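You operate a simulated robot arm through the tools that you are given. There is no shell and no other tool. Be economical: measure what you need, move in short steps, check, and stop when the job is done.

The job below is to be done with a simulated robot arm. You get a single attempt, and the scene is never put back.

## Task
Power the board up, but leave off the breaker that the fault display names.
Fine: brass key into its lock, main switch on, leak breaker on, then the other three.

It is judged by the outcome, as a careful person would: the job done as asked, and still so three seconds after it is handed in. It fails if anything else is knocked over, pushed out of place, dropped, spilled or broken.

## Robot
A 6-joint arm with a two-finger parallel gripper, fixed in place. Base frame: the origin is at the foot of the arm, x ahead of it, y to its left, z up. Lengths are in mm, angles in rad, forces in N, time in s.
With the tool pointing down near the work surface it reaches from about 380 to 720 mm from the base axis. Its first joint turns from -1.152 to 1.152 rad. Payload 2.45 kg.
The tool frame sits at the grasp point between the pads (the TCP): z along the fingers, y along the line on which they close. The tips reach 24 mm beyond it. Largest opening 68 mm; finger width 17, thickness 10; the body of the gripper, 40 by 70 mm, starts 41 mm behind the TCP.
Orientation is told as [roll, pitch, yaw] about the base's x, y, z axes, in that order, counted from this pose: with the fingers straight down and closing along the base's y, the tool's x points along the base's -x, its y along +y and its z along -z.

## Interface
- The arm moves only by the tool drive_tool. Its argument "series" is a list that holds one entry, the list of rows, each a list of 7 numbers: the turn, a rotation vector about the base's x, y, z in rad, then the shift along the base's x, y, z in mm, then the gripper command, from -1 (fully open) to 1 (shut), values between in proportion. In form: [[[wx, wy, wz, x, y, z, jaw], ...]]. A call has 1 to 20 rows; each row is the pose to reach, as a shift and turn from the pose commanded when the call began. Each row takes 0.2 s and may step no farther than 50 mm and 0.15 rad from the row before; otherwise, or with a gripper value out of range, the whole call is refused. Where a pose cannot be reached the arm comes as near as it can. A force on the tool above 50 N (or 10 N above the force at the start of the call, whichever is more), or a blocked arm, ends the call early, and 0.2 s more pass. The fingers move at their own pace (about 108 mm/s each) and stop on an object; they squeeze with about 41 N. The grip force told is the motor's: it shows also when the fingers shut on nothing. Time passes only in rows, and 0.2 s behind the last, so rows that repeat a pose let the fingers close. The reply holds the time, the measured pose of the TCP, the force on the tool along the base axes, the opening and the grip force, in the units named above and with some noise.
- Cameras (640 x 400 px; columns grow to the right, rows downward): "scene" is fixed at [164.9, 420.7, 1481.2]; the picture's right is [-0.68, -0.73, 0.00], its down [-0.34, 0.32, -0.88] and it looks along [0.64, -0.60, -0.47] (base axes); focal length 267 px, centre (320, 200). "wrist" rides on the gripper at [84, 11, -75] in the tool frame; the picture's right is [-0.13, 0.99, 0.00], its down [-0.60, -0.08, -0.79] and it looks along [-0.79, -0.10, 0.61] (tool axes); focal length 251 px, centre (320, 200). There is no depth. A picture from a camera that has moved, and an enlarged one, comes with that camera's place and axes in the base frame and with its lens. The place of the scene camera against the robot may be out by one fixed shift of up to 18 mm in any direction.
- get_image(camera): a new picture of that camera. The clock stands still meanwhile.
- zoom(camera, box): a new picture of the part [left, top, right, bottom] of that camera's present view, enlarged. The clock stands still meanwhile.
- finish_job(): hands the job in; it is judged then, once.

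Go step by step. Nothing tells you positions but the pictures and the camera data: compare them with the known pose of the tool, close in by small moves and look again before you grip or let go. The budget is 120 turns and 64 pictures, counting those below and the enlarged ones. Unless the task says otherwise, let go and move clear before handing in, and close with one line.

The tools are called after "Request:" as name(argument=value, ...) on one line, values as JSON. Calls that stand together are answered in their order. drive_tool: Moves the arm, as the interface text tells. Its arguments: {"type":"object","properties":{"series":{"type":"array","items":{"type":"array","items":{"type":"array","items":{"type":"number"}}}}},"required":["series"]} The other tools are called the same way: get_image (camera) takes a picture; zoom (camera, box) takes an enlarged picture of a part of a camera's view; finish_job () hands the job in.

At the start:

```text
clock: 0.0
position: [462.4, 189.5, 1375.1]
orientation: [0.001, -0.001, 0.001]
contact_force: [0.8, -0.2, -0.2]
finger_gap: 67.9
gripper_force: 0.0
```

scene: 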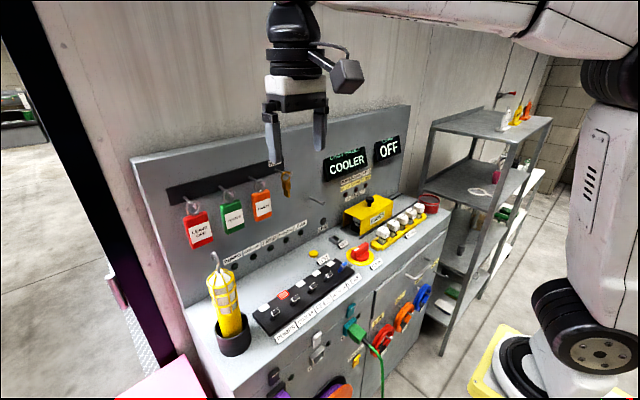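
wrist: 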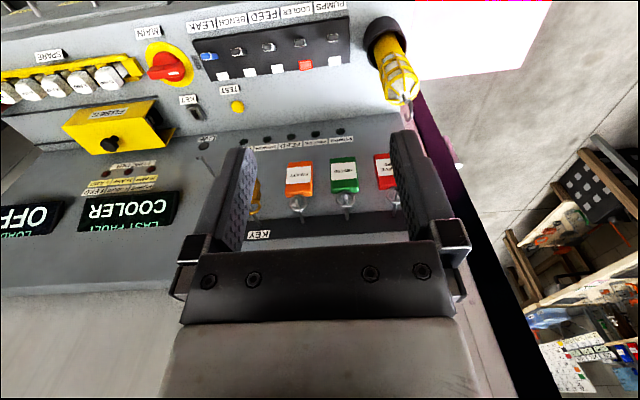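

The fault display reads COOLER, so the cooler breaker stays off. I'll look closer at the key, the key lock, the main switch and the breakers.

Request:
zoom(camera="scene", box=[240, 130, 400, 230])

Request:
zoom(camera="scene", box=[240, 220, 400, 350])

Request:
zoom(camera="wrist", box=[130, 0, 370, 150])

```text
4.00 times, centred on (320, 180) of scene
camera zoom: at [164.9, 420.7, 1481.2], right [-0.68, -0.73, 0.0], down [-0.34, 0.32, -0.88], along [0.64, -0.6, -0.47], focal length 1068 px, centre (320, 280)
```

zoom: 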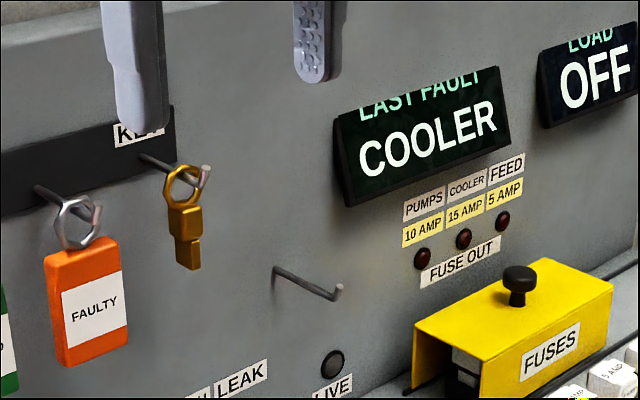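

```text
3.08 times, centred on (320, 285) of scene
camera zoom: at [164.9, 420.7, 1481.2], right [-0.68, -0.73, 0.0], down [-0.34, 0.32, -0.88], along [0.64, -0.6, -0.47], focal length 821 px, centre (320, -62)
```

zoom: 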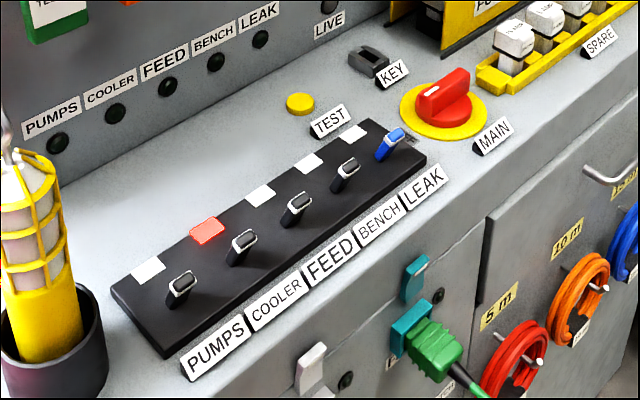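

```text
2.67 times, centred on (250, 75) of wrist
camera zoom: at [377.6, 200.7, 1449.4], right [0.13, 0.99, 0.0], down [0.6, -0.08, 0.79], along [0.79, -0.1, -0.61], focal length 670 px, centre (507, 533)
```

zoom: 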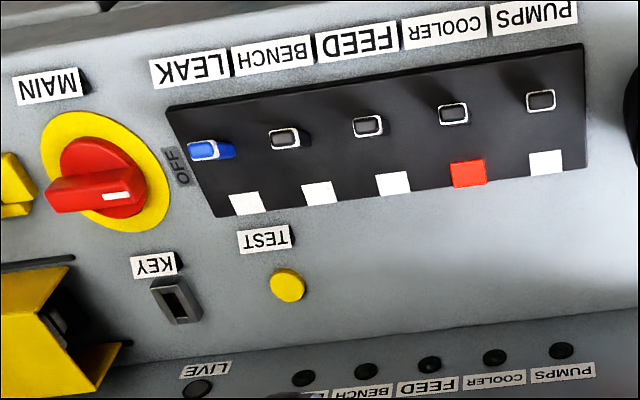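

The wrist and scene views together put the back board at x≈740, the key near (700, 60, 1200) and the deck around z≈900–920. I'll move partway toward the key to test these estimates by parallax.

Request:
drive_tool(series=[[[0, 0, 0, 20, -35, -20, -1], [0, 0, 0, 40, -70, -40, -1], [0, 0, 0, 60, -105, -60, -1], [0, 0, 0, 60, -125, -60, -1], [0, 0, 0, 60, -125, -60, -1]]])

Request:
get_image(camera="wrist")

Request:
get_image(camera="scene")

```text
clock: 1.2
position: [524.2, 62.8, 1314.4]
orientation: [0.0, -0.001, -0.001]
contact_force: [0.0, 0.3, 0.4]
finger_gap: 68.0
gripper_force: 0.1
```

```text
58 pictures are left
camera wrist: at [438.1, 73.6, 1388.7], right [0.13, 0.99, 0.0], down [0.6, -0.08, 0.79], along [0.79, -0.1, -0.61], focal length 251 px, centre (320, 200)
```

wrist: 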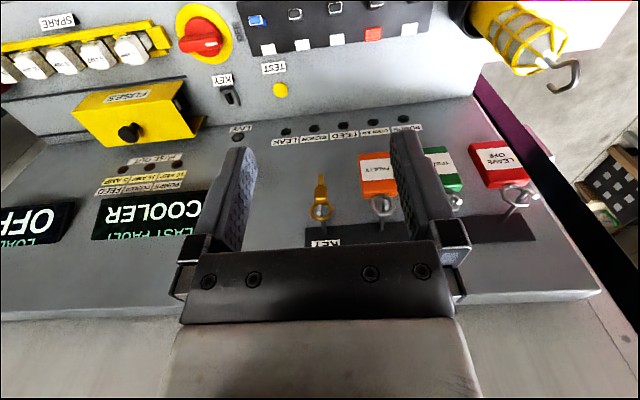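

```text
57 pictures are left
```

scene: 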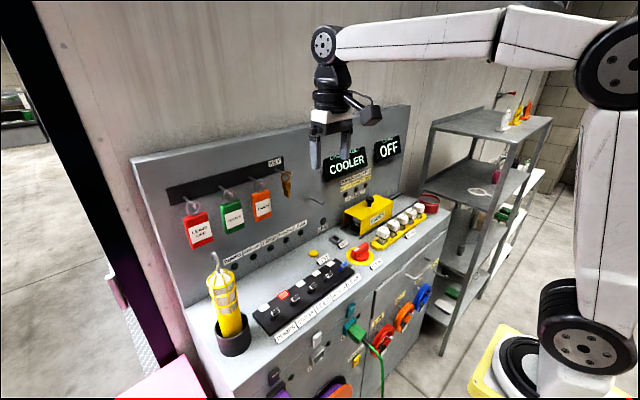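

Parallax confirms the key ring is near (708, 38, 1197) and the lock near (680, -130, 925). I'll zoom in on the key shape, the lock slot and the controls.

Request:
zoom(camera="wrist", box=[260, 140, 400, 250])

Request:
zoom(camera="wrist", box=[160, 0, 320, 110])

Request:
zoom(camera="scene", box=[320, 220, 400, 270])

Request:
zoom(camera="scene", box=[260, 150, 340, 200])

```text
3.64 times, centred on (330, 195) of wrist
camera zoom: at [438.1, 73.6, 1388.7], right [0.13, 0.99, 0.0], down [0.6, -0.08, 0.79], along [0.79, -0.1, -0.61], focal length 914 px, centre (284, 218)
```

zoom: 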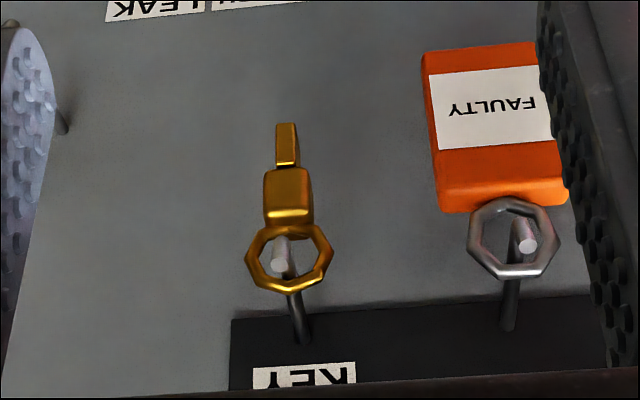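

```text
3.64 times, centred on (240, 55) of wrist
camera zoom: at [438.1, 73.6, 1388.7], right [0.13, 0.99, 0.0], down [0.6, -0.08, 0.79], along [0.79, -0.1, -0.61], focal length 914 px, centre (611, 727)
```

zoom: 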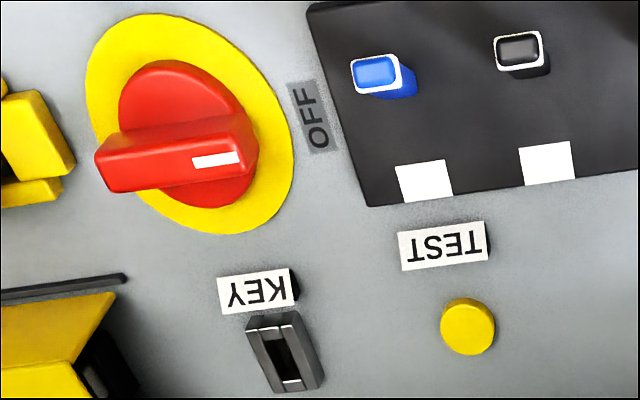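

```text
8.00 times, centred on (360, 245) of scene
camera zoom: at [164.9, 420.7, 1481.2], right [-0.68, -0.73, 0.0], down [-0.34, 0.32, -0.88], along [0.64, -0.6, -0.47], focal length 2135 px, centre (0, -160)
```

zoom: 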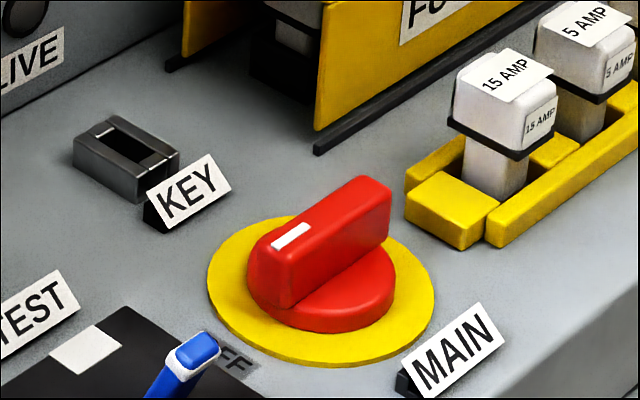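

```text
8.00 times, centred on (300, 175) of scene
camera zoom: at [164.9, 420.7, 1481.2], right [-0.68, -0.73, 0.0], down [-0.34, 0.32, -0.88], along [0.64, -0.6, -0.47], focal length 2135 px, centre (480, 400)
```

zoom: 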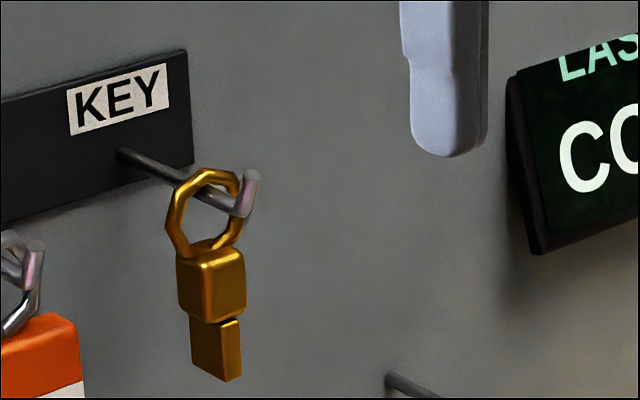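

The key's blade runs along x, the same way as the lock slot. I'll grip it across its front and back faces with the tool yawed 90° and leaning from the +y side, which keeps the fingers clear of the hook and ring. First the yaw, in free space.

Request:
drive_tool(series=[[[0, 0, 0.143, 0, 0, 0, -1], [0, 0, 0.286, 0, 0, 0, -1], [0, 0, 0.428, 0, 0, 0, -1], [0, 0, 0.571, 0, 0, 0, -1], [0, 0, 0.714, 0, 0, 0, -1], [0, 0, 0.857, 0, 0, 0, -1], [0, 0, 1.0, 0, 0, 0, -1], [0, 0, 1.142, 0, 0, 0, -1], [0, 0, 1.285, 0, 0, 0, -1], [0, 0, 1.428, 0, 0, 0, -1], [0, 0, 1.5708, 0, 0, 0, -1], [0, 0, 1.5708, 0, 0, 0, -1]]])

Request:
drive_tool(series=[[[-0.14, 0, 0, 20, 10, 0, -1], [-0.28, 0, 0, 40, 20, 0, -1], [-0.42, 0, 0, 60, 30, 0, -1], [-0.55, 0, 0, 60, 40, 0, -1], [-0.61, 0, 0, 60, 40, 0, -1], [-0.61, 0, 0, 60, 40, 0, -1]]])

Request:
get_image(camera="wrist")

Request:
get_image(camera="scene")

```text
clock: 3.8
position: [523.4, 64.4, 1313.8]
orientation: [-0.001, -0.001, 1.574]
contact_force: [0.2, -1.2, 0.7]
finger_gap: 68.1
gripper_force: 0.1
```

```text
clock: 5.2
position: [583.1, 105.3, 1314.2]
orientation: [-0.001, 0.61, 1.57]
contact_force: [0.5, 0.3, -0.1]
finger_gap: 68.2
gripper_force: 0.1
```

```text
52 pictures are left
camera wrist: at [571.1, 79.2, 1424.2], right [-0.99, 0.11, -0.07], down [0.08, 0.95, 0.3], along [0.1, 0.3, -0.95], focal length 251 px, centre (320, 200)
```

wrist: 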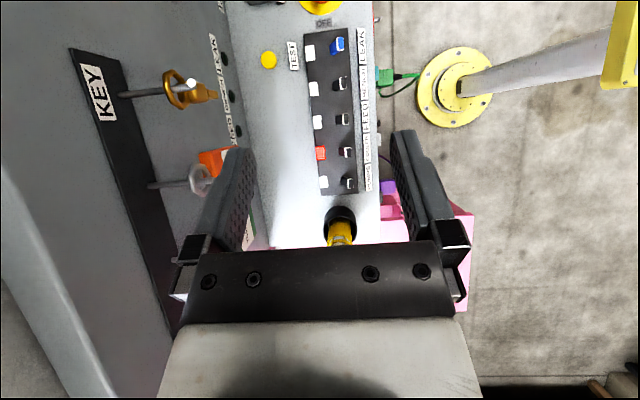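

```text
51 pictures are left
```

scene: 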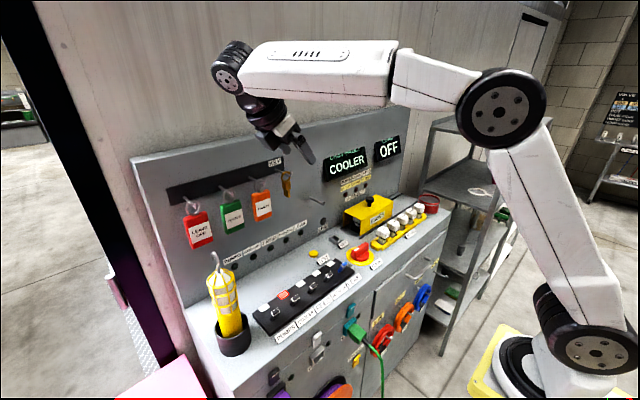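

The yaw and lean reached fine. I'll zoom in on the key from this top view for its exact x.

Request:
zoom(camera="wrist", box=[110, 50, 250, 140])

```text
4.44 times, centred on (180, 95) of wrist
camera zoom: at [571.1, 79.2, 1424.2], right [-0.99, 0.11, -0.07], down [0.08, 0.95, 0.3], along [0.1, 0.3, -0.95], focal length 1118 px, centre (942, 667)
```

zoom: 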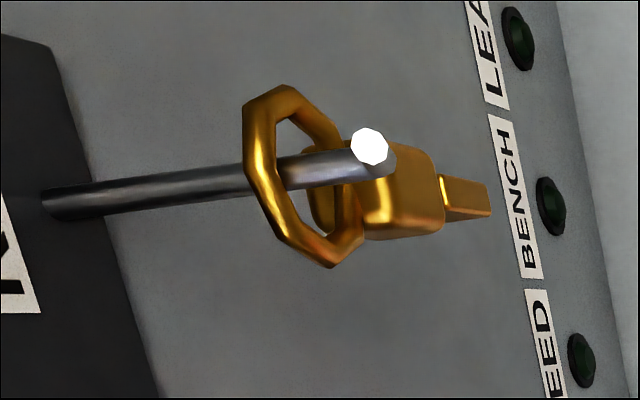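

The key is at x≈709, y≈39.5, with its block spanning z 1161–1182 and the hook tip near (680, 42, 1224). I'll move to a stand-off point along the tool axis.

Request:
drive_tool(series=[[[0, 0, 0, 40, 0, 0, -0.47], [0, 0, 0, 80, -4, -20, -0.47], [0, 0, 0, 105, -9, -40, -0.47], [0, 0, 0, 120, -9, -61, -0.47], [0, 0, 0, 120, -9, -61, -0.47]]])

Request:
get_image(camera="wrist")

Request:
zoom(camera="scene", box=[180, 60, 360, 210])

```text
clock: 6.4
position: [697.0, 94.6, 1250.5]
orientation: [-0.002, 0.607, 1.571]
contact_force: [0.1, -0.9, 0.7]
finger_gap: 50.2
gripper_force: 0.1
out of reach, approached as far as the arm can: row 4, 5
```

```text
49 pictures are left
camera wrist: at [685.2, 67.9, 1360.2], right [-0.99, 0.11, -0.07], down [0.08, 0.95, 0.31], along [0.1, 0.3, -0.95], focal length 251 px, centre (320, 200)
```

wrist: 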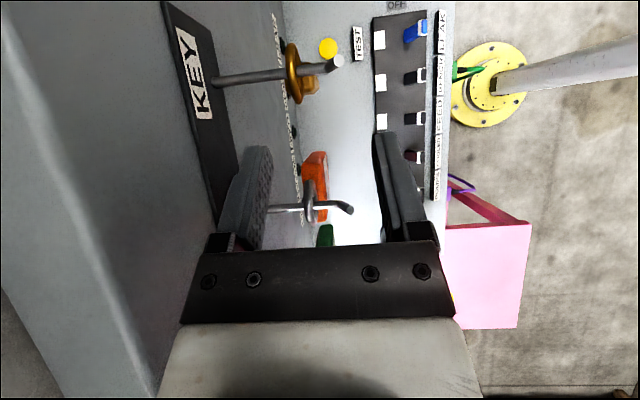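

```text
2.67 times, centred on (270, 135) of scene
camera zoom: at [164.9, 420.7, 1481.2], right [-0.68, -0.73, 0.0], down [-0.34, 0.32, -0.88], along [0.64, -0.6, -0.47], focal length 712 px, centre (453, 373)
```

zoom: 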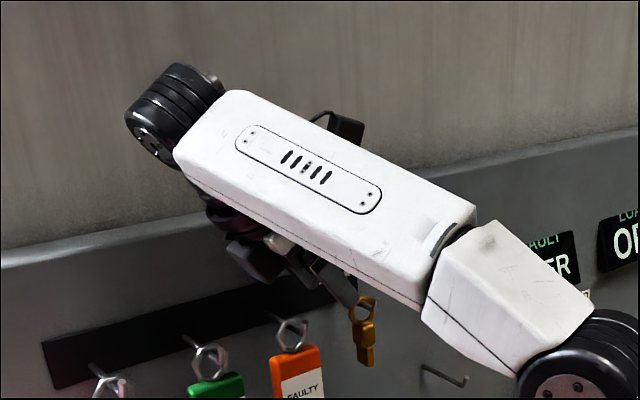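

The arm stops at x≈697 here, which still puts the rear finger behind the key. I'll approach along the tool axis in steps.

Request:
drive_tool(series=[[[0, 0, 0, 0, -12, -16, -0.47], [0, 0, 0, 0, -23, -33, -0.47], [0, 0, 0, 0, -23, -33, -0.47]]])

Request:
get_image(camera="wrist")

```text
clock: 7.2
position: [703.4, 84.6, 1235.5]
orientation: [0.003, 0.608, 1.57]
contact_force: [-0.6, -0.3, -0.1]
finger_gap: 50.2
gripper_force: 0.0
out of reach, approached as far as the arm can: row 1, 2, 3
```

```text
47 pictures are left
camera wrist: at [692.1, 57.9, 1346.6], right [-0.99, 0.11, -0.07], down [0.08, 0.95, 0.31], along [0.1, 0.3, -0.95], focal length 251 px, centre (320, 200)
```

wrist: 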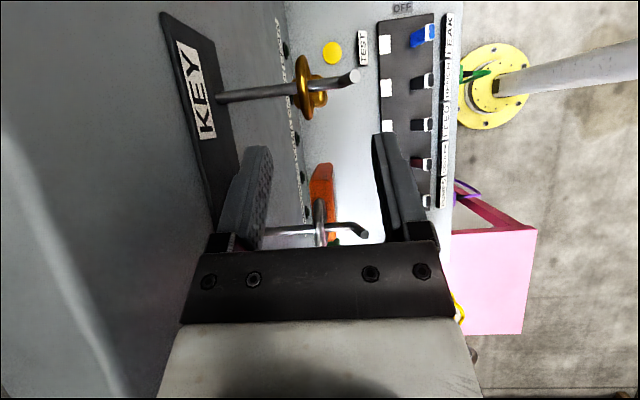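

The arm reports a limit here, so I'll back x off slightly and see what the commanded pose resolves to.

Request:
drive_tool(series=[[[0, 0, 0, -10, 0, 0, -0.47], [0, 0, 0, -10, 0, 0, -0.47]]])

```text
clock: 7.8
position: [703.2, 86.6, 1237.9]
orientation: [-0.002, 0.609, 1.57]
contact_force: [0.9, -0.1, -0.4]
finger_gap: 49.9
gripper_force: 0.0
out of reach, approached as far as the arm can: row 1, 2
```

I'll back out further to find where the limit lies.

Request:
drive_tool(series=[[[0, 0, 0, -30, 0, 0, -0.47], [0, 0, 0, -60, 0, 0, -0.47], [0, 0, 0, -60, 0, 0, -0.47]]])

```text
clock: 8.6
position: [669.3, 95.3, 1313.0]
orientation: [-0.263, 0.512, 1.43]
contact_force: [-3.9, -2.7, 3.2]
finger_gap: 50.1
gripper_force: 0.1
out of reach, approached as far as the arm can: row 1, 2
```

The pose shifted in transit, so I'll hold still to let it settle and read it again.

Request:
drive_tool(series=[[[0, 0, 0, 0, 0, 0, -0.47], [0, 0, 0, 0, 0, 0, -0.47]]])

Request:
get_image(camera="scene")

```text
clock: 9.2
position: [644.0, 86.5, 1237.2]
orientation: [0.001, 0.606, 1.572]
contact_force: [0.0, -0.4, 0.1]
finger_gap: 50.0
gripper_force: 0.1
```

```text
46 pictures are left
```

scene: 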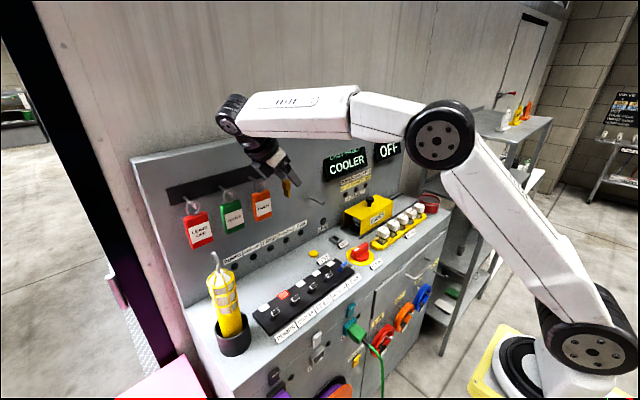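

It settled at (644, 86, 1237) in a good configuration. I'll approach with a slightly smaller x and a wider opening, staying inside the reach limit.

Request:
drive_tool(series=[[[0, 0, 0, 15, -5, -7, -0.76], [0, 0, 0, 30, -11, -15, -0.76], [0, 0, 0, 40, -14, -18, -0.76], [0, 0, 0, 48, -16, -21, -0.76], [0, 0, 0, 48, -16, -21, -0.76]]])

Request:
get_image(camera="wrist")

```text
clock: 10.4
position: [691.9, 70.0, 1216.9]
orientation: [-0.002, 0.608, 1.572]
contact_force: [-0.2, 0.9, -0.6]
finger_gap: 60.0
gripper_force: 0.0
```

```text
45 pictures are left
camera wrist: at [679.8, 43.8, 1326.1], right [-0.99, 0.11, -0.07], down [0.08, 0.95, 0.31], along [0.1, 0.3, -0.95], focal length 251 px, centre (320, 200)
```

wrist: 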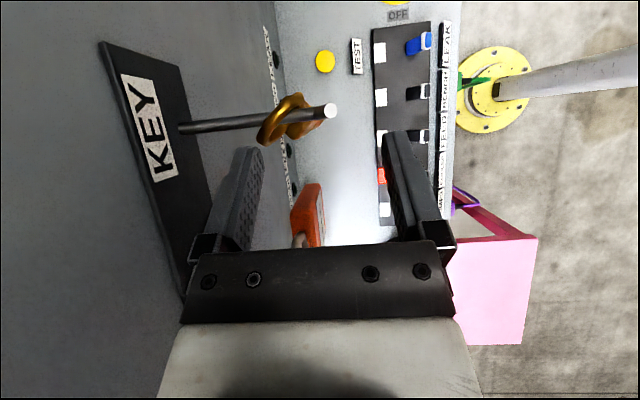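

The pose is reached, but the key looks slightly turned on its hook. I'll zoom in to check.

Request:
zoom(camera="wrist", box=[220, 70, 360, 160])

Request:
zoom(camera="scene", box=[240, 130, 340, 210])

```text
4.44 times, centred on (290, 115) of wrist
camera zoom: at [679.8, 43.8, 1326.1], right [-0.99, 0.11, -0.07], down [0.08, 0.95, 0.31], along [0.1, 0.3, -0.95], focal length 1118 px, centre (453, 578)
```

zoom: 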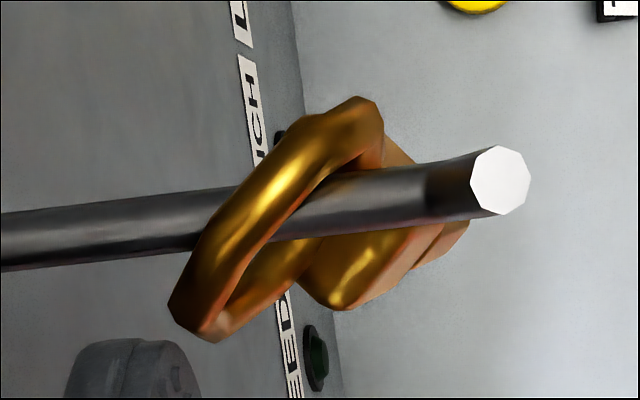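

```text
5.00 times, centred on (290, 170) of scene
camera zoom: at [164.9, 420.7, 1481.2], right [-0.68, -0.73, 0.0], down [-0.34, 0.32, -0.88], along [0.64, -0.6, -0.47], focal length 1334 px, centre (470, 350)
```

zoom: 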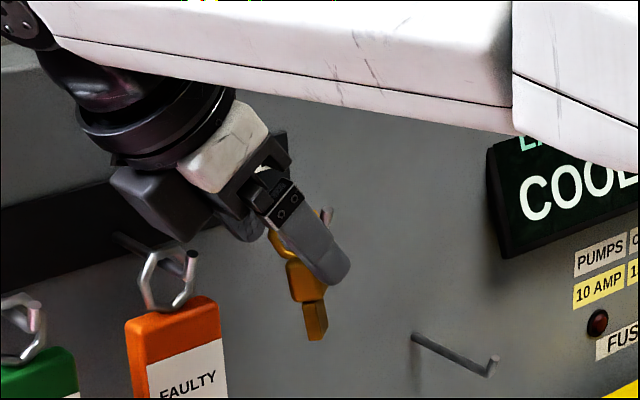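

The key was bumped to about 40° yaw on its hook, but it is still hanging. I'll use the rear fingertip to nudge its +y end forward and straighten it.

Request:
drive_tool(series=[[[0, 0, 0, 0, -4, -5, -0.76], [0, 0, 0, 0, -8, -10, -0.76], [0, 0, 0, 0, -8, -10, -0.6], [0, 0, 0, 0, -8, -10, -0.45], [0, 0, 0, 0, -8, -10, -0.29], [0, 0, 0, 0, -8, -10, -0.29]]])

Request:
zoom(camera="wrist", box=[220, 70, 400, 190])

```text
clock: 11.8
position: [692.5, 64.5, 1210.9]
orientation: [-0.014, 0.607, 1.567]
contact_force: [7.3, 28.4, 28.0]
finger_gap: 44.1
gripper_force: 0.4
```

```text
3.33 times, centred on (310, 130) of wrist
camera zoom: at [679.2, 38.4, 1320.6], right [-0.99, 0.1, -0.08], down [0.07, 0.95, 0.31], along [0.11, 0.3, -0.95], focal length 838 px, centre (353, 433)
```

zoom: 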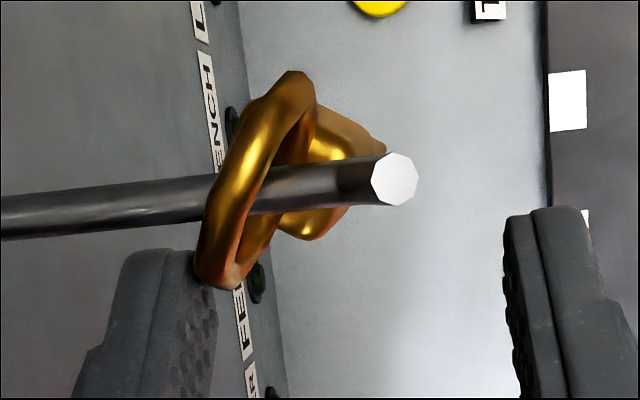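

The contact force shows a fingertip pressing on the ring along the tool axis. I'll back off slightly and look.

Request:
drive_tool(series=[[[0, 0, 0, 0, 5, 7, -0.29], [0, 0, 0, 0, 9, 12, -0.5], [0, 0, 0, 0, 9, 12, -0.5]]])

Request:
zoom(camera="wrist", box=[180, 70, 400, 210])

Request:
zoom(camera="scene", box=[200, 80, 340, 220])

```text
clock: 12.6
position: [693.1, 68.9, 1217.3]
orientation: [0.003, 0.61, 1.571]
contact_force: [-0.2, 0.0, 0.5]
finger_gap: 51.1
gripper_force: 0.1
```

```text
2.86 times, centred on (290, 140) of wrist
camera zoom: at [680.3, 44.1, 1328.0], right [-0.99, 0.11, -0.07], down [0.08, 0.95, 0.3], along [0.1, 0.3, -0.95], focal length 718 px, centre (406, 371)
```

zoom: 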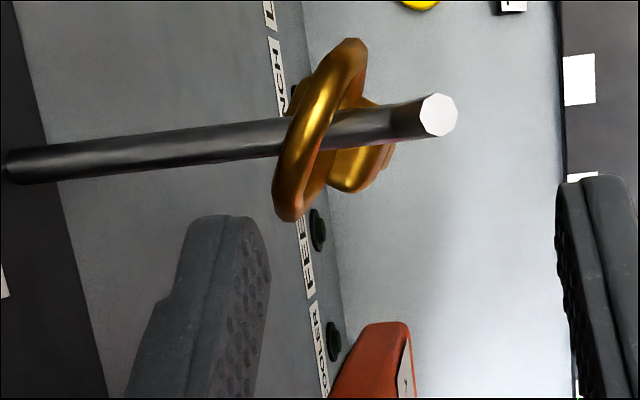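

```text
2.86 times, centred on (270, 150) of scene
camera zoom: at [164.9, 420.7, 1481.2], right [-0.68, -0.73, 0.0], down [-0.34, 0.32, -0.88], along [0.64, -0.6, -0.47], focal length 762 px, centre (463, 343)
```

zoom: 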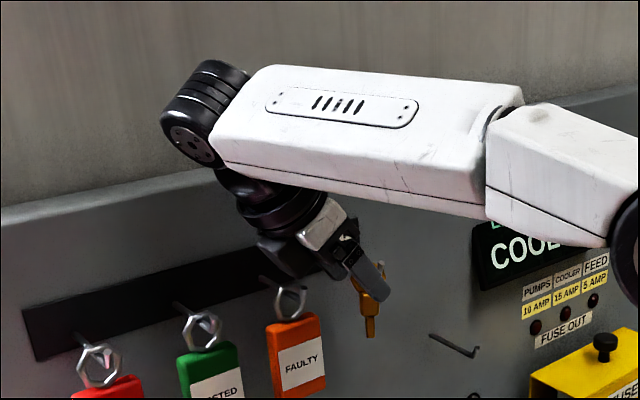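

The nudge reduced the yaw to about 20°, and squeezing should align the rest. I'll open wider and advance to the grasp pose.

Request:
drive_tool(series=[[[0, 0, 0, 2, 0, 0, -0.85], [0, 0, 0, 4, -6, -9, -0.85], [0, 0, 0, 4, -12, -18, -0.85], [0, 0, 0, 4, -17, -25, -0.85], [0, 0, 0, 4, -21, -32, -0.85], [0, 0, 0, 4, -21, -32, -0.85]]])

Request:
zoom(camera="wrist", box=[180, 50, 440, 210])

Request:
zoom(camera="scene", box=[230, 130, 330, 210])

```text
clock: 13.5
position: [698.3, 65.2, 1210.6]
orientation: [-0.026, 0.595, 1.565]
contact_force: [-0.7, 4.8, 3.8]
finger_gap: 62.8
gripper_force: 0.1
stopped in row 4: the force on the tool passed its limit (the readings are from after the stop); the commanded pose is now the measured one
```

```text
2.46 times, centred on (310, 130) of wrist
camera zoom: at [683.7, 37.7, 1319.8], right [-0.99, 0.1, -0.09], down [0.06, 0.95, 0.32], along [0.12, 0.31, -0.94], focal length 619 px, centre (345, 372)
```

zoom: 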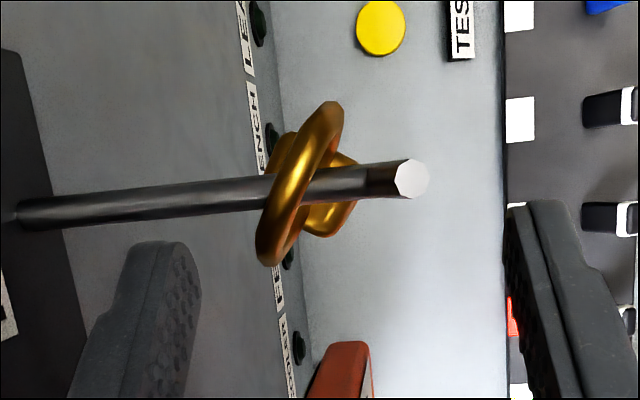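

```text
5.00 times, centred on (280, 170) of scene
camera zoom: at [164.8, 420.9, 1481.2], right [-0.68, -0.73, 0.0], down [-0.34, 0.32, -0.88], along [0.64, -0.6, -0.47], focal length 1334 px, centre (520, 350)
```

zoom: 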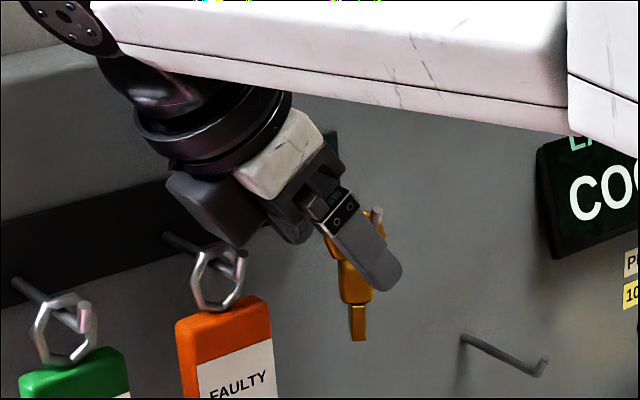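

The gripper body was touching the neighbouring FAULTY hook because the lean was too large. I'll retreat along the axis and reduce the lean to about 24°, which clears both hooks.

Request:
drive_tool(series=[[[0, 0, 0, 0, 8, 12, -0.85], [0.06, 0.008, -0.003, -2, 8, 18, -0.85], [0.12, 0.015, -0.006, -2, 4, 18, -0.85], [0.175, 0.022, -0.009, -2, -2, 18, -0.85], [0.175, 0.022, -0.009, -2, -2, 18, -0.85]]])

Request:
get_image(camera="wrist")

```text
clock: 14.7
position: [694.6, 62.3, 1227.0]
orientation: [-0.001, 0.42, 1.569]
contact_force: [-0.1, 0.2, 0.0]
finger_gap: 62.9
gripper_force: 0.1
```

```text
37 pictures are left
camera wrist: at [683.5, 16.2, 1330.7], right [-0.99, 0.12, -0.05], down [0.08, 0.88, 0.48], along [0.1, 0.47, -0.88], focal length 251 px, centre (320, 200)
```

wrist: 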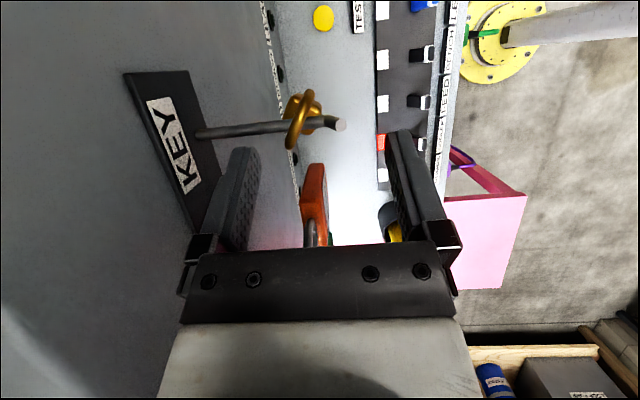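

The orientation is good and the key sits between the fingers. Next I'll descend along the axis to the grasp pose.

Request:
drive_tool(series=[[[0, 0, 0, 2, -4, -10, -0.85], [0, 0, 0, 3, -8, -20, -0.85], [0, 0, 0, 3, -12, -30, -0.85], [0, 0, 0, 3, -15.7, -39, -0.85], [0, 0, 0, 3, -15.7, -39, -0.85]]])

Request:
get_image(camera="wrist")

Request:
zoom(camera="scene", box=[230, 130, 330, 210])

```text
clock: 15.9
position: [697.0, 45.4, 1187.2]
orientation: [0.003, 0.424, 1.571]
contact_force: [-0.9, 3.2, -1.0]
finger_gap: 63.1
gripper_force: 0.1
```

```text
36 pictures are left
camera wrist: at [685.6, 0.4, 1290.9], right [-0.99, 0.12, -0.05], down [0.08, 0.88, 0.48], along [0.1, 0.47, -0.88], focal length 251 px, centre (320, 200)
```

wrist: 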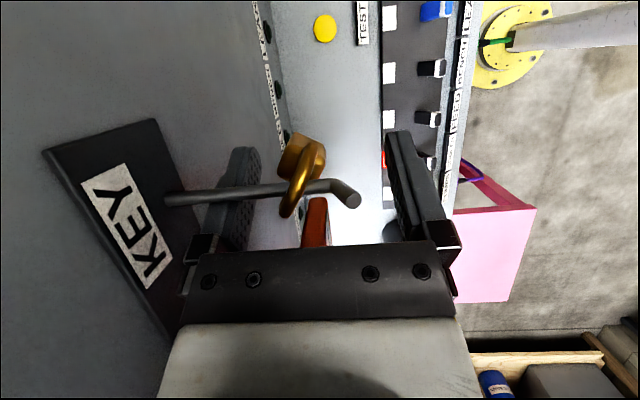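

```text
5.00 times, centred on (280, 170) of scene
camera zoom: at [164.9, 420.8, 1481.2], right [-0.68, -0.73, 0.0], down [-0.34, 0.32, -0.88], along [0.64, -0.6, -0.47], focal length 1334 px, centre (520, 350)
```

zoom: 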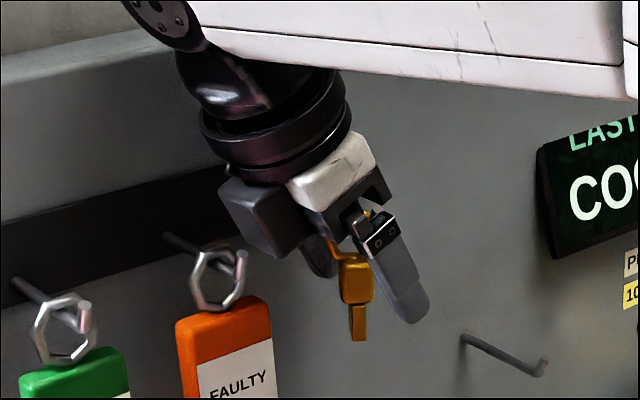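

The fingers straddle the key block, front and rear. I'll close gradually.

Request:
drive_tool(series=[[[0, 0, 0, 0, 0, 0, -0.6], [0, 0, 0, 0, 0, 0, -0.4], [0, 0, 0, 0, 0, 0, -0.2], [0, 0, 0, 0, 0, 0, 0], [0, 0, 0, 0, 0, 0, 0.2], [0, 0, 0, 0, 0, 0, 0.4]]])

Request:
zoom(camera="wrist", box=[200, 80, 440, 260])

```text
clock: 17.3
position: [696.6, 46.4, 1188.7]
orientation: [0.002, 0.421, 1.569]
contact_force: [-1.8, 4.0, -2.0]
finger_gap: 20.2
gripper_force: 0.0
```

```text
2.22 times, centred on (320, 170) of wrist
camera zoom: at [685.5, 0.6, 1291.5], right [-0.99, 0.12, -0.05], down [0.08, 0.88, 0.48], along [0.1, 0.47, -0.88], focal length 559 px, centre (320, 267)
```

zoom: 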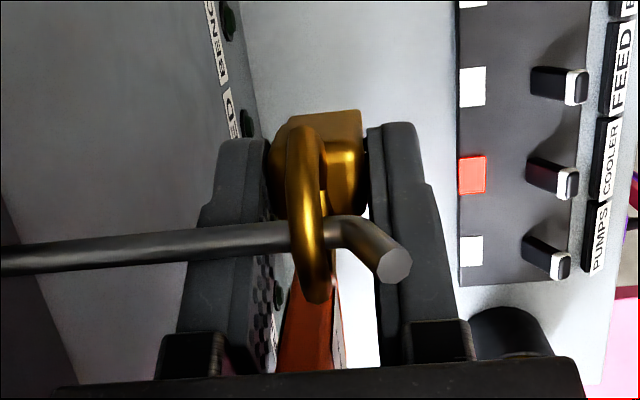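

The key is aligned between the pads. I'll squeeze.

Request:
drive_tool(series=[[[0, 0, 0, 0, 0, 0, 0.55], [0, 0, 0, 0, 0, 0, 0.8], [0, 0, 0, 0, 0, 0, 1], [0, 0, 0, 0, 0, 0, 1], [0, 0, 0, 0, 0, 0, 1]]])

Request:
zoom(camera="wrist", box=[200, 80, 440, 260])

Request:
zoom(camera="scene", box=[230, 130, 330, 210])

```text
clock: 18.5
position: [697.2, 46.9, 1188.8]
orientation: [0.0, 0.424, 1.569]
contact_force: [3.8, 4.8, 0.1]
finger_gap: 19.1
gripper_force: 36.5
```

```text
2.22 times, centred on (320, 170) of wrist
camera zoom: at [685.7, 0.6, 1291.5], right [-0.99, 0.12, -0.05], down [0.08, 0.88, 0.48], along [0.1, 0.47, -0.88], focal length 559 px, centre (320, 267)
```

zoom: 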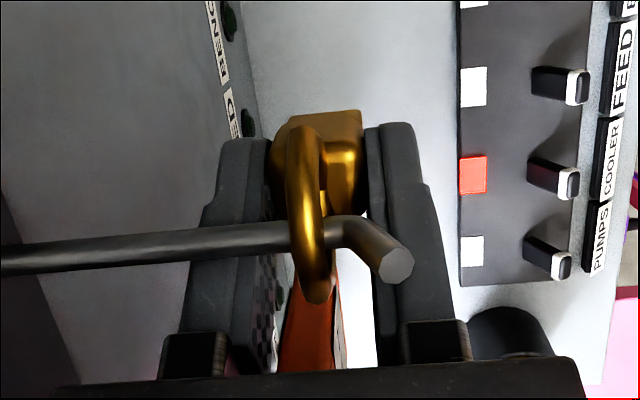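

```text
5.00 times, centred on (280, 170) of scene
camera zoom: at [165.0, 420.9, 1481.1], right [-0.68, -0.73, 0.0], down [-0.34, 0.32, -0.88], along [0.64, -0.6, -0.47], focal length 1334 px, centre (520, 350)
```

zoom: 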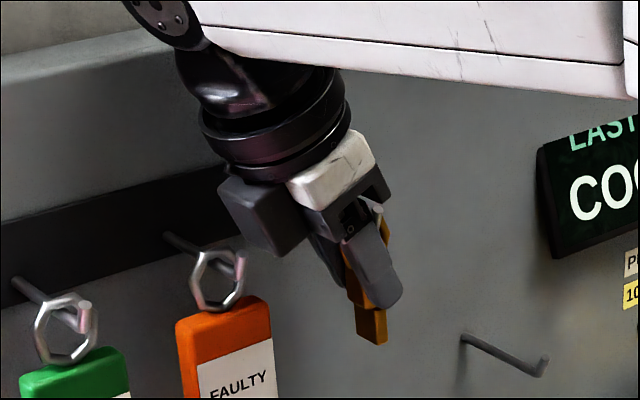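

The key is gripped at a 19 mm gap. I'll lift it so the ring clears the upturned hook tip, then look.

Request:
drive_tool(series=[[[0, 0, 0, 0, 0, 5, 1], [0, 0, 0, 0, 0, 10, 1], [0, 0, 0, 0, 0, 15, 1], [0, 0, 0, 0, 0, 15, 1]]])

Request:
zoom(camera="scene", box=[260, 140, 320, 190])

Request:
zoom(camera="wrist", box=[200, 80, 440, 260])

```text
clock: 19.5
position: [698.5, 50.1, 1197.9]
orientation: [0.014, 0.416, 1.575]
contact_force: [-1.2, 24.4, -31.0]
finger_gap: 19.4
gripper_force: 37.4
```

```text
8.00 times, centred on (290, 165) of scene
camera zoom: at [165.6, 421.7, 1480.8], right [-0.68, -0.73, 0.0], down [-0.34, 0.32, -0.88], along [0.64, -0.6, -0.47], focal length 2135 px, centre (560, 480)
```

zoom: 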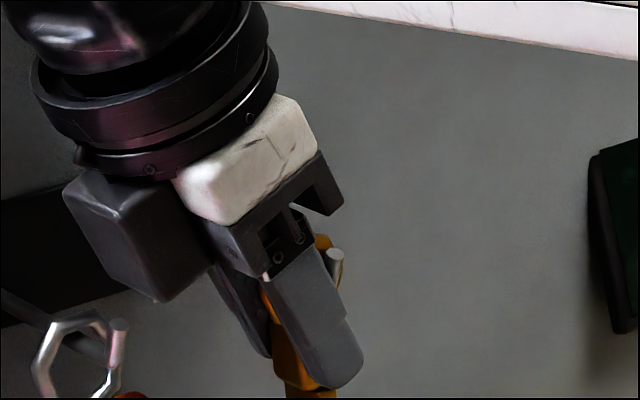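

```text
2.22 times, centred on (320, 170) of wrist
camera zoom: at [687.6, 3.9, 1301.1], right [-0.99, 0.12, -0.04], down [0.08, 0.87, 0.48], along [0.09, 0.47, -0.88], focal length 559 px, centre (320, 267)
```

zoom: 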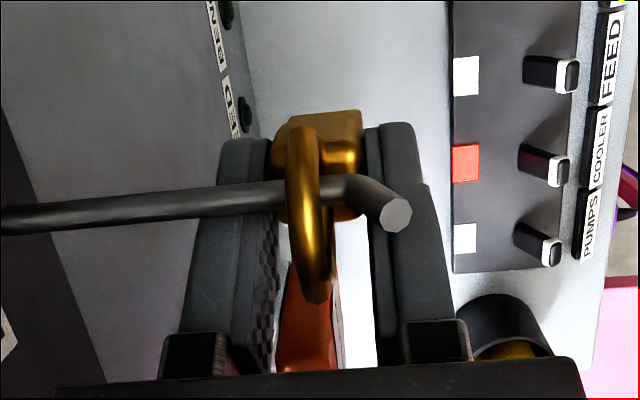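

The force shows the hook bearing on the inside of the ring. I'll re-centre the ring on the hook with a bit less lift and a small +y shift.

Request:
drive_tool(series=[[[0, 0, 0, 0, 2, -5, 1], [0, 0, 0, 0, 4, -8, 1], [0, 0, 0, 0, 4, -8, 1]]])

Request:
zoom(camera="wrist", box=[260, 110, 400, 230])

```text
clock: 20.3
position: [699.4, 49.7, 1198.4]
orientation: [-0.003, 0.421, 1.568]
contact_force: [-5.5, 16.4, 0.1]
finger_gap: 18.8
gripper_force: 37.4
```

```text
3.33 times, centred on (330, 170) of wrist
camera zoom: at [686.1, 4.7, 1300.7], right [-0.99, 0.12, -0.06], down [0.08, 0.88, 0.48], along [0.11, 0.47, -0.88], focal length 838 px, centre (287, 300)
```

zoom: 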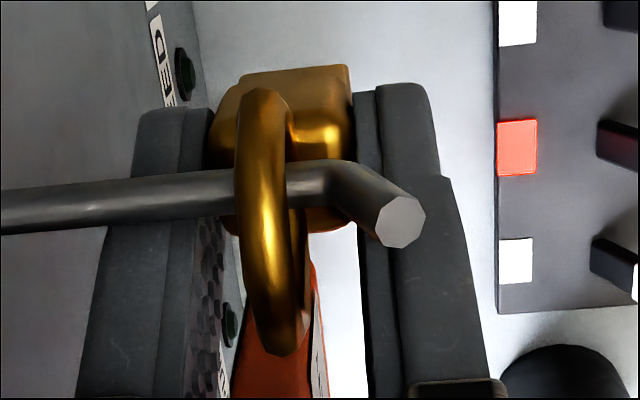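

The side force comes from the fingers brushing the hook bar. I'll shift a little +y, then follow the upturned tip outward.

Request:
drive_tool(series=[[[0, 0, 0, 0, 2, 0, 1], [0, 0, 0, -4, 2, 0, 1], [0, 0, 0, -8, 2.5, 2, 1], [0, 0, 0, -8, 2.5, 2, 1]]])

Request:
zoom(camera="wrist", box=[260, 110, 400, 230])

```text
clock: 21.3
position: [690.6, 51.9, 1197.2]
orientation: [0.001, 0.423, 1.568]
contact_force: [4.0, -1.8, 0.9]
finger_gap: 19.2
gripper_force: 36.9
```

```text
3.33 times, centred on (330, 170) of wrist
camera zoom: at [678.5, 6.6, 1300.7], right [-0.99, 0.12, -0.05], down [0.08, 0.88, 0.48], along [0.1, 0.47, -0.88], focal length 838 px, centre (287, 300)
```

zoom: 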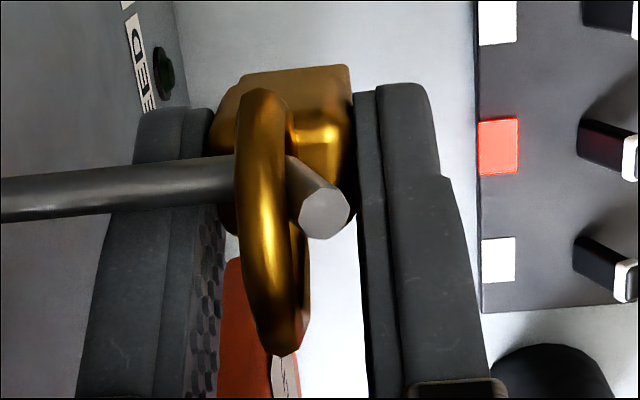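

The forces are low and the ring is at the bend. I'll continue over the tip with a rise.

Request:
drive_tool(series=[[[0, 0, 0, -2, 0.5, 3, 1], [0, 0, 0, -4, 1, 6, 1], [0, 0, 0, -6.5, 1.5, 9, 1], [0, 0, 0, -10, 2, 10, 1], [0, 0, 0, -15, 2, 10, 1], [0, 0, 0, -20, 2, 10, 1], [0, 0, 0, -20, 2, 10, 1]]])

Request:
zoom(camera="wrist", box=[230, 90, 430, 240])

```text
clock: 22.9
position: [671.1, 56.3, 1208.4]
orientation: [-0.002, 0.422, 1.568]
contact_force: [0.8, -0.5, -0.6]
finger_gap: 18.9
gripper_force: 37.0
```

```text
2.67 times, centred on (330, 165) of wrist
camera zoom: at [658.7, 9.6, 1311.4], right [-0.99, 0.12, -0.05], down [0.08, 0.88, 0.48], along [0.1, 0.47, -0.88], focal length 670 px, centre (293, 293)
```

zoom: 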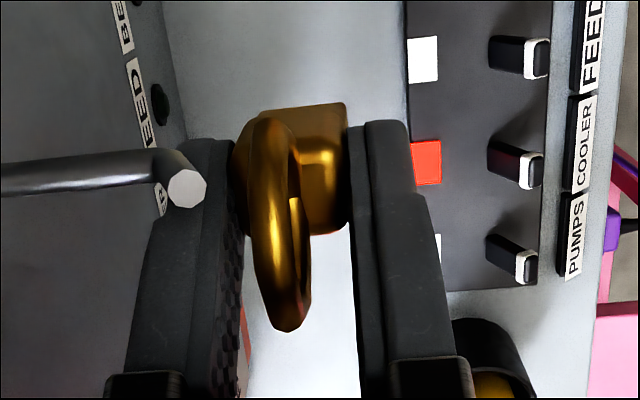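

The key is off the hook and held. I'll move back and across toward the lock, staying clear of the hooks, then check the key's tilt.

Request:
drive_tool(series=[[[0, 0, 0, -25, 0, 0, 1], [0, 0, 0, -50, 0, 0, 1], [0, 0, 0, -60, -40, -20, 1], [0, 0, 0, -60, -80, -50, 1], [0, 0, 0, -60, -120, -80, 1], [0, 0, 0, -60, -150, -110, 1], [0, 0, 0, -60, -170, -140, 1], [0, 0, 0, -60, -170, -140, 1]]])

Request:
get_image(camera="scene")

Request:
get_image(camera="wrist")

```text
clock: 24.7
position: [610.2, -114.3, 1067.9]
orientation: [0.001, 0.423, 1.567]
contact_force: [-0.3, 0.1, -1.4]
finger_gap: 19.2
gripper_force: 37.1
```

```text
26 pictures are left
```

scene: 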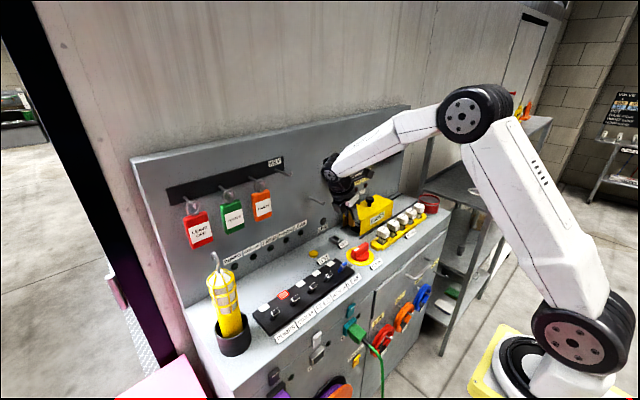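

```text
25 pictures are left
camera wrist: at [598.3, -159.7, 1170.8], right [-0.99, 0.12, -0.05], down [0.08, 0.88, 0.48], along [0.1, 0.47, -0.88], focal length 251 px, centre (320, 200)
```

wrist: 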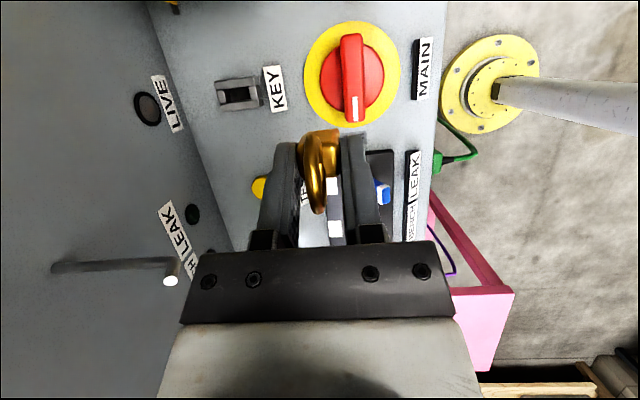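

The lock is near (693, -144, 906). I'll zoom in to see how the key sits in the grip and look closer at the lock.

Request:
zoom(camera="scene", box=[310, 140, 390, 260])

Request:
zoom(camera="wrist", box=[190, 50, 390, 220])

```text
3.33 times, centred on (350, 200) of scene
camera zoom: at [164.9, 420.7, 1481.2], right [-0.68, -0.73, 0.0], down [-0.34, 0.32, -0.88], along [0.64, -0.6, -0.47], focal length 890 px, centre (220, 200)
```

zoom: 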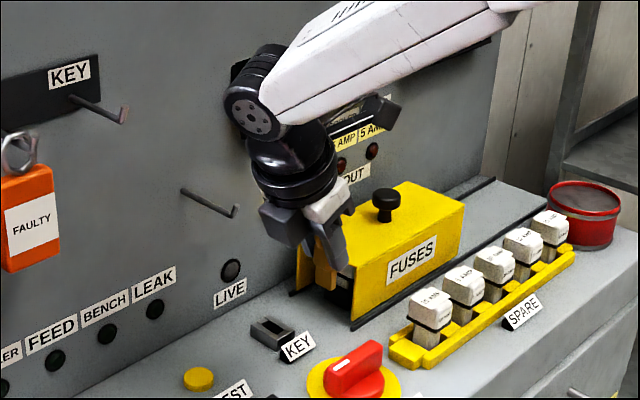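

```text
2.35 times, centred on (290, 135) of wrist
camera zoom: at [598.3, -159.7, 1170.8], right [-0.99, 0.12, -0.05], down [0.08, 0.88, 0.48], along [0.1, 0.47, -0.88], focal length 592 px, centre (391, 353)
```

zoom: 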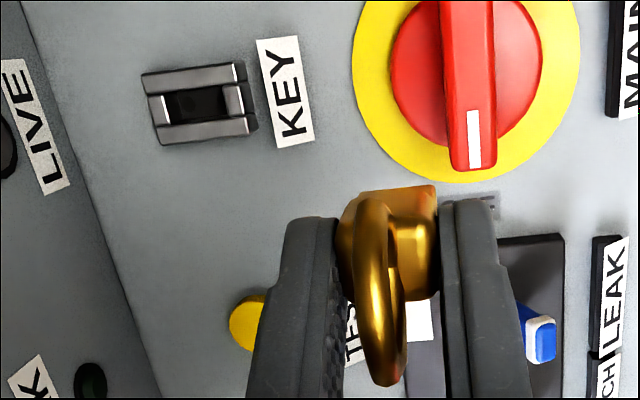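

With this lean the wrist would foul the empty hook when it reaches the lock, so I need the tool vertical with the key still vertical. I'll stand the tool upright, then pivot the key in the grip by pressing its blade gently against the fixed end wall of the breaker strip.

Request:
drive_tool(series=[[[0.14, 0, 0, -5, 0, 0, 1], [0.28, 0, 0, -10, 0, 0, 1], [0.42, 0, 0, -15, 0, 0, 1], [0.42, 0, 0, -15, 0, -40, 1], [0.42, 0, 0, -15, 0, -60, 1], [0.42, 0, 0, -15, 0, -60, 1]]])

Request:
get_image(camera="wrist")

Request:
zoom(camera="scene", box=[300, 160, 400, 270])

```text
clock: 26.1
position: [595.8, -112.4, 1007.8]
orientation: [0.001, 0.002, 1.569]
contact_force: [0.2, 0.3, -1.0]
finger_gap: 19.0
gripper_force: 36.6
```

```text
22 pictures are left
camera wrist: at [583.7, -196.1, 1082.7], right [-0.99, 0.13, 0.0], down [0.08, 0.61, 0.79], along [0.1, 0.79, -0.61], focal length 251 px, centre (320, 200)
```

wrist: 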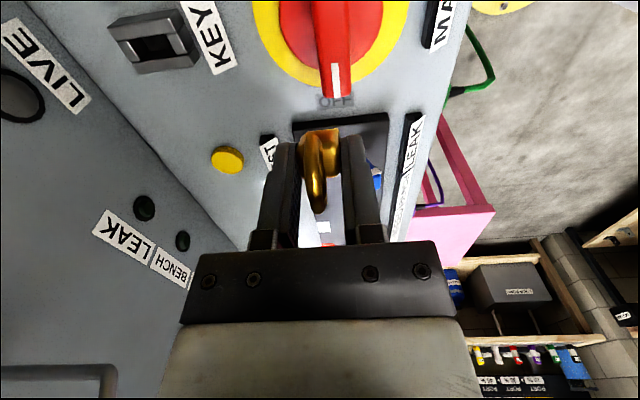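

```text
3.64 times, centred on (350, 215) of scene
camera zoom: at [164.9, 420.7, 1481.2], right [-0.68, -0.73, 0.0], down [-0.34, 0.32, -0.88], along [0.64, -0.6, -0.47], focal length 970 px, centre (211, 146)
```

zoom: 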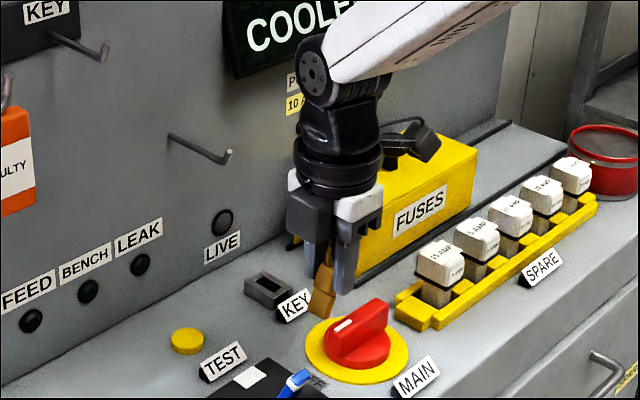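

The key tilts toward +y, as expected. The strip end wall is at y≈-79 (x 546–620). I'll lower beside it, clear of the knob bar, and look.

Request:
drive_tool(series=[[[0, 0, 0, 5, 6, -10, 1], [0, 0, 0, 10, 11, -25, 1], [0, 0, 0, 10, 11, -40, 1], [0, 0, 0, 10, 11, -50, 1], [0, 0, 0, 10, 11, -50, 1]]])

Request:
zoom(camera="scene", box=[310, 220, 370, 270])

Request:
zoom(camera="wrist", box=[230, 40, 430, 220])

```text
clock: 27.3
position: [604.7, -102.8, 957.0]
orientation: [0.003, 0.001, 1.568]
contact_force: [-0.2, 1.4, -0.5]
finger_gap: 18.9
gripper_force: 36.9
```

```text
8.00 times, centred on (340, 245) of scene
camera zoom: at [164.9, 420.8, 1481.2], right [-0.68, -0.73, 0.0], down [-0.34, 0.32, -0.88], along [0.64, -0.6, -0.47], focal length 2135 px, centre (160, -160)
```

zoom: 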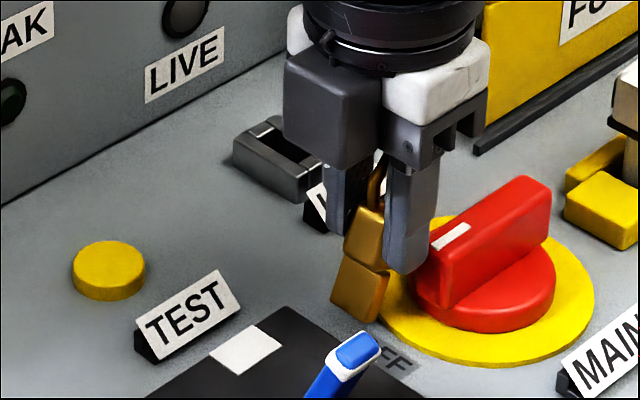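

```text
2.22 times, centred on (330, 130) of wrist
camera zoom: at [594.1, -186.1, 1032.7], right [-0.99, 0.13, 0.0], down [0.08, 0.61, 0.79], along [0.1, 0.79, -0.61], focal length 559 px, centre (298, 356)
```

zoom: 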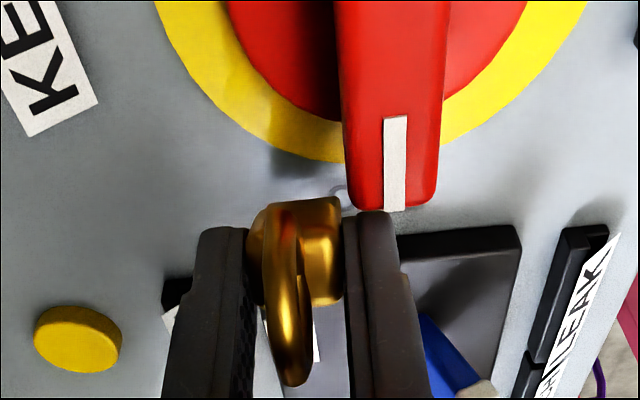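

The blade is just above the deck next to the strip end. I'll lower slightly and watch the force.

Request:
drive_tool(series=[[[0, 0, 0, 0, 0, -2, 1], [0, 0, 0, 0, 0, -4, 1], [0, 0, 0, 0, 0, -4, 1]]])

Request:
drive_tool(series=[[[0, 0, 0, 0, 3, 0, 1], [0, 0, 0, 0, 6, 0, 1], [0, 0, 0, 0, 9, 0, 1], [0, 0, 0, 0, 9, 0, 1]]])

```text
clock: 28.1
position: [606.1, -102.8, 953.0]
orientation: [0.003, 0.002, 1.57]
contact_force: [1.3, 12.5, 2.9]
finger_gap: 19.2
gripper_force: 36.5
```

```text
clock: 29.1
position: [606.6, -95.6, 952.6]
orientation: [0.001, 0.002, 1.569]
contact_force: [-0.2, -0.1, -0.2]
finger_gap: 19.3
gripper_force: 37.2
```

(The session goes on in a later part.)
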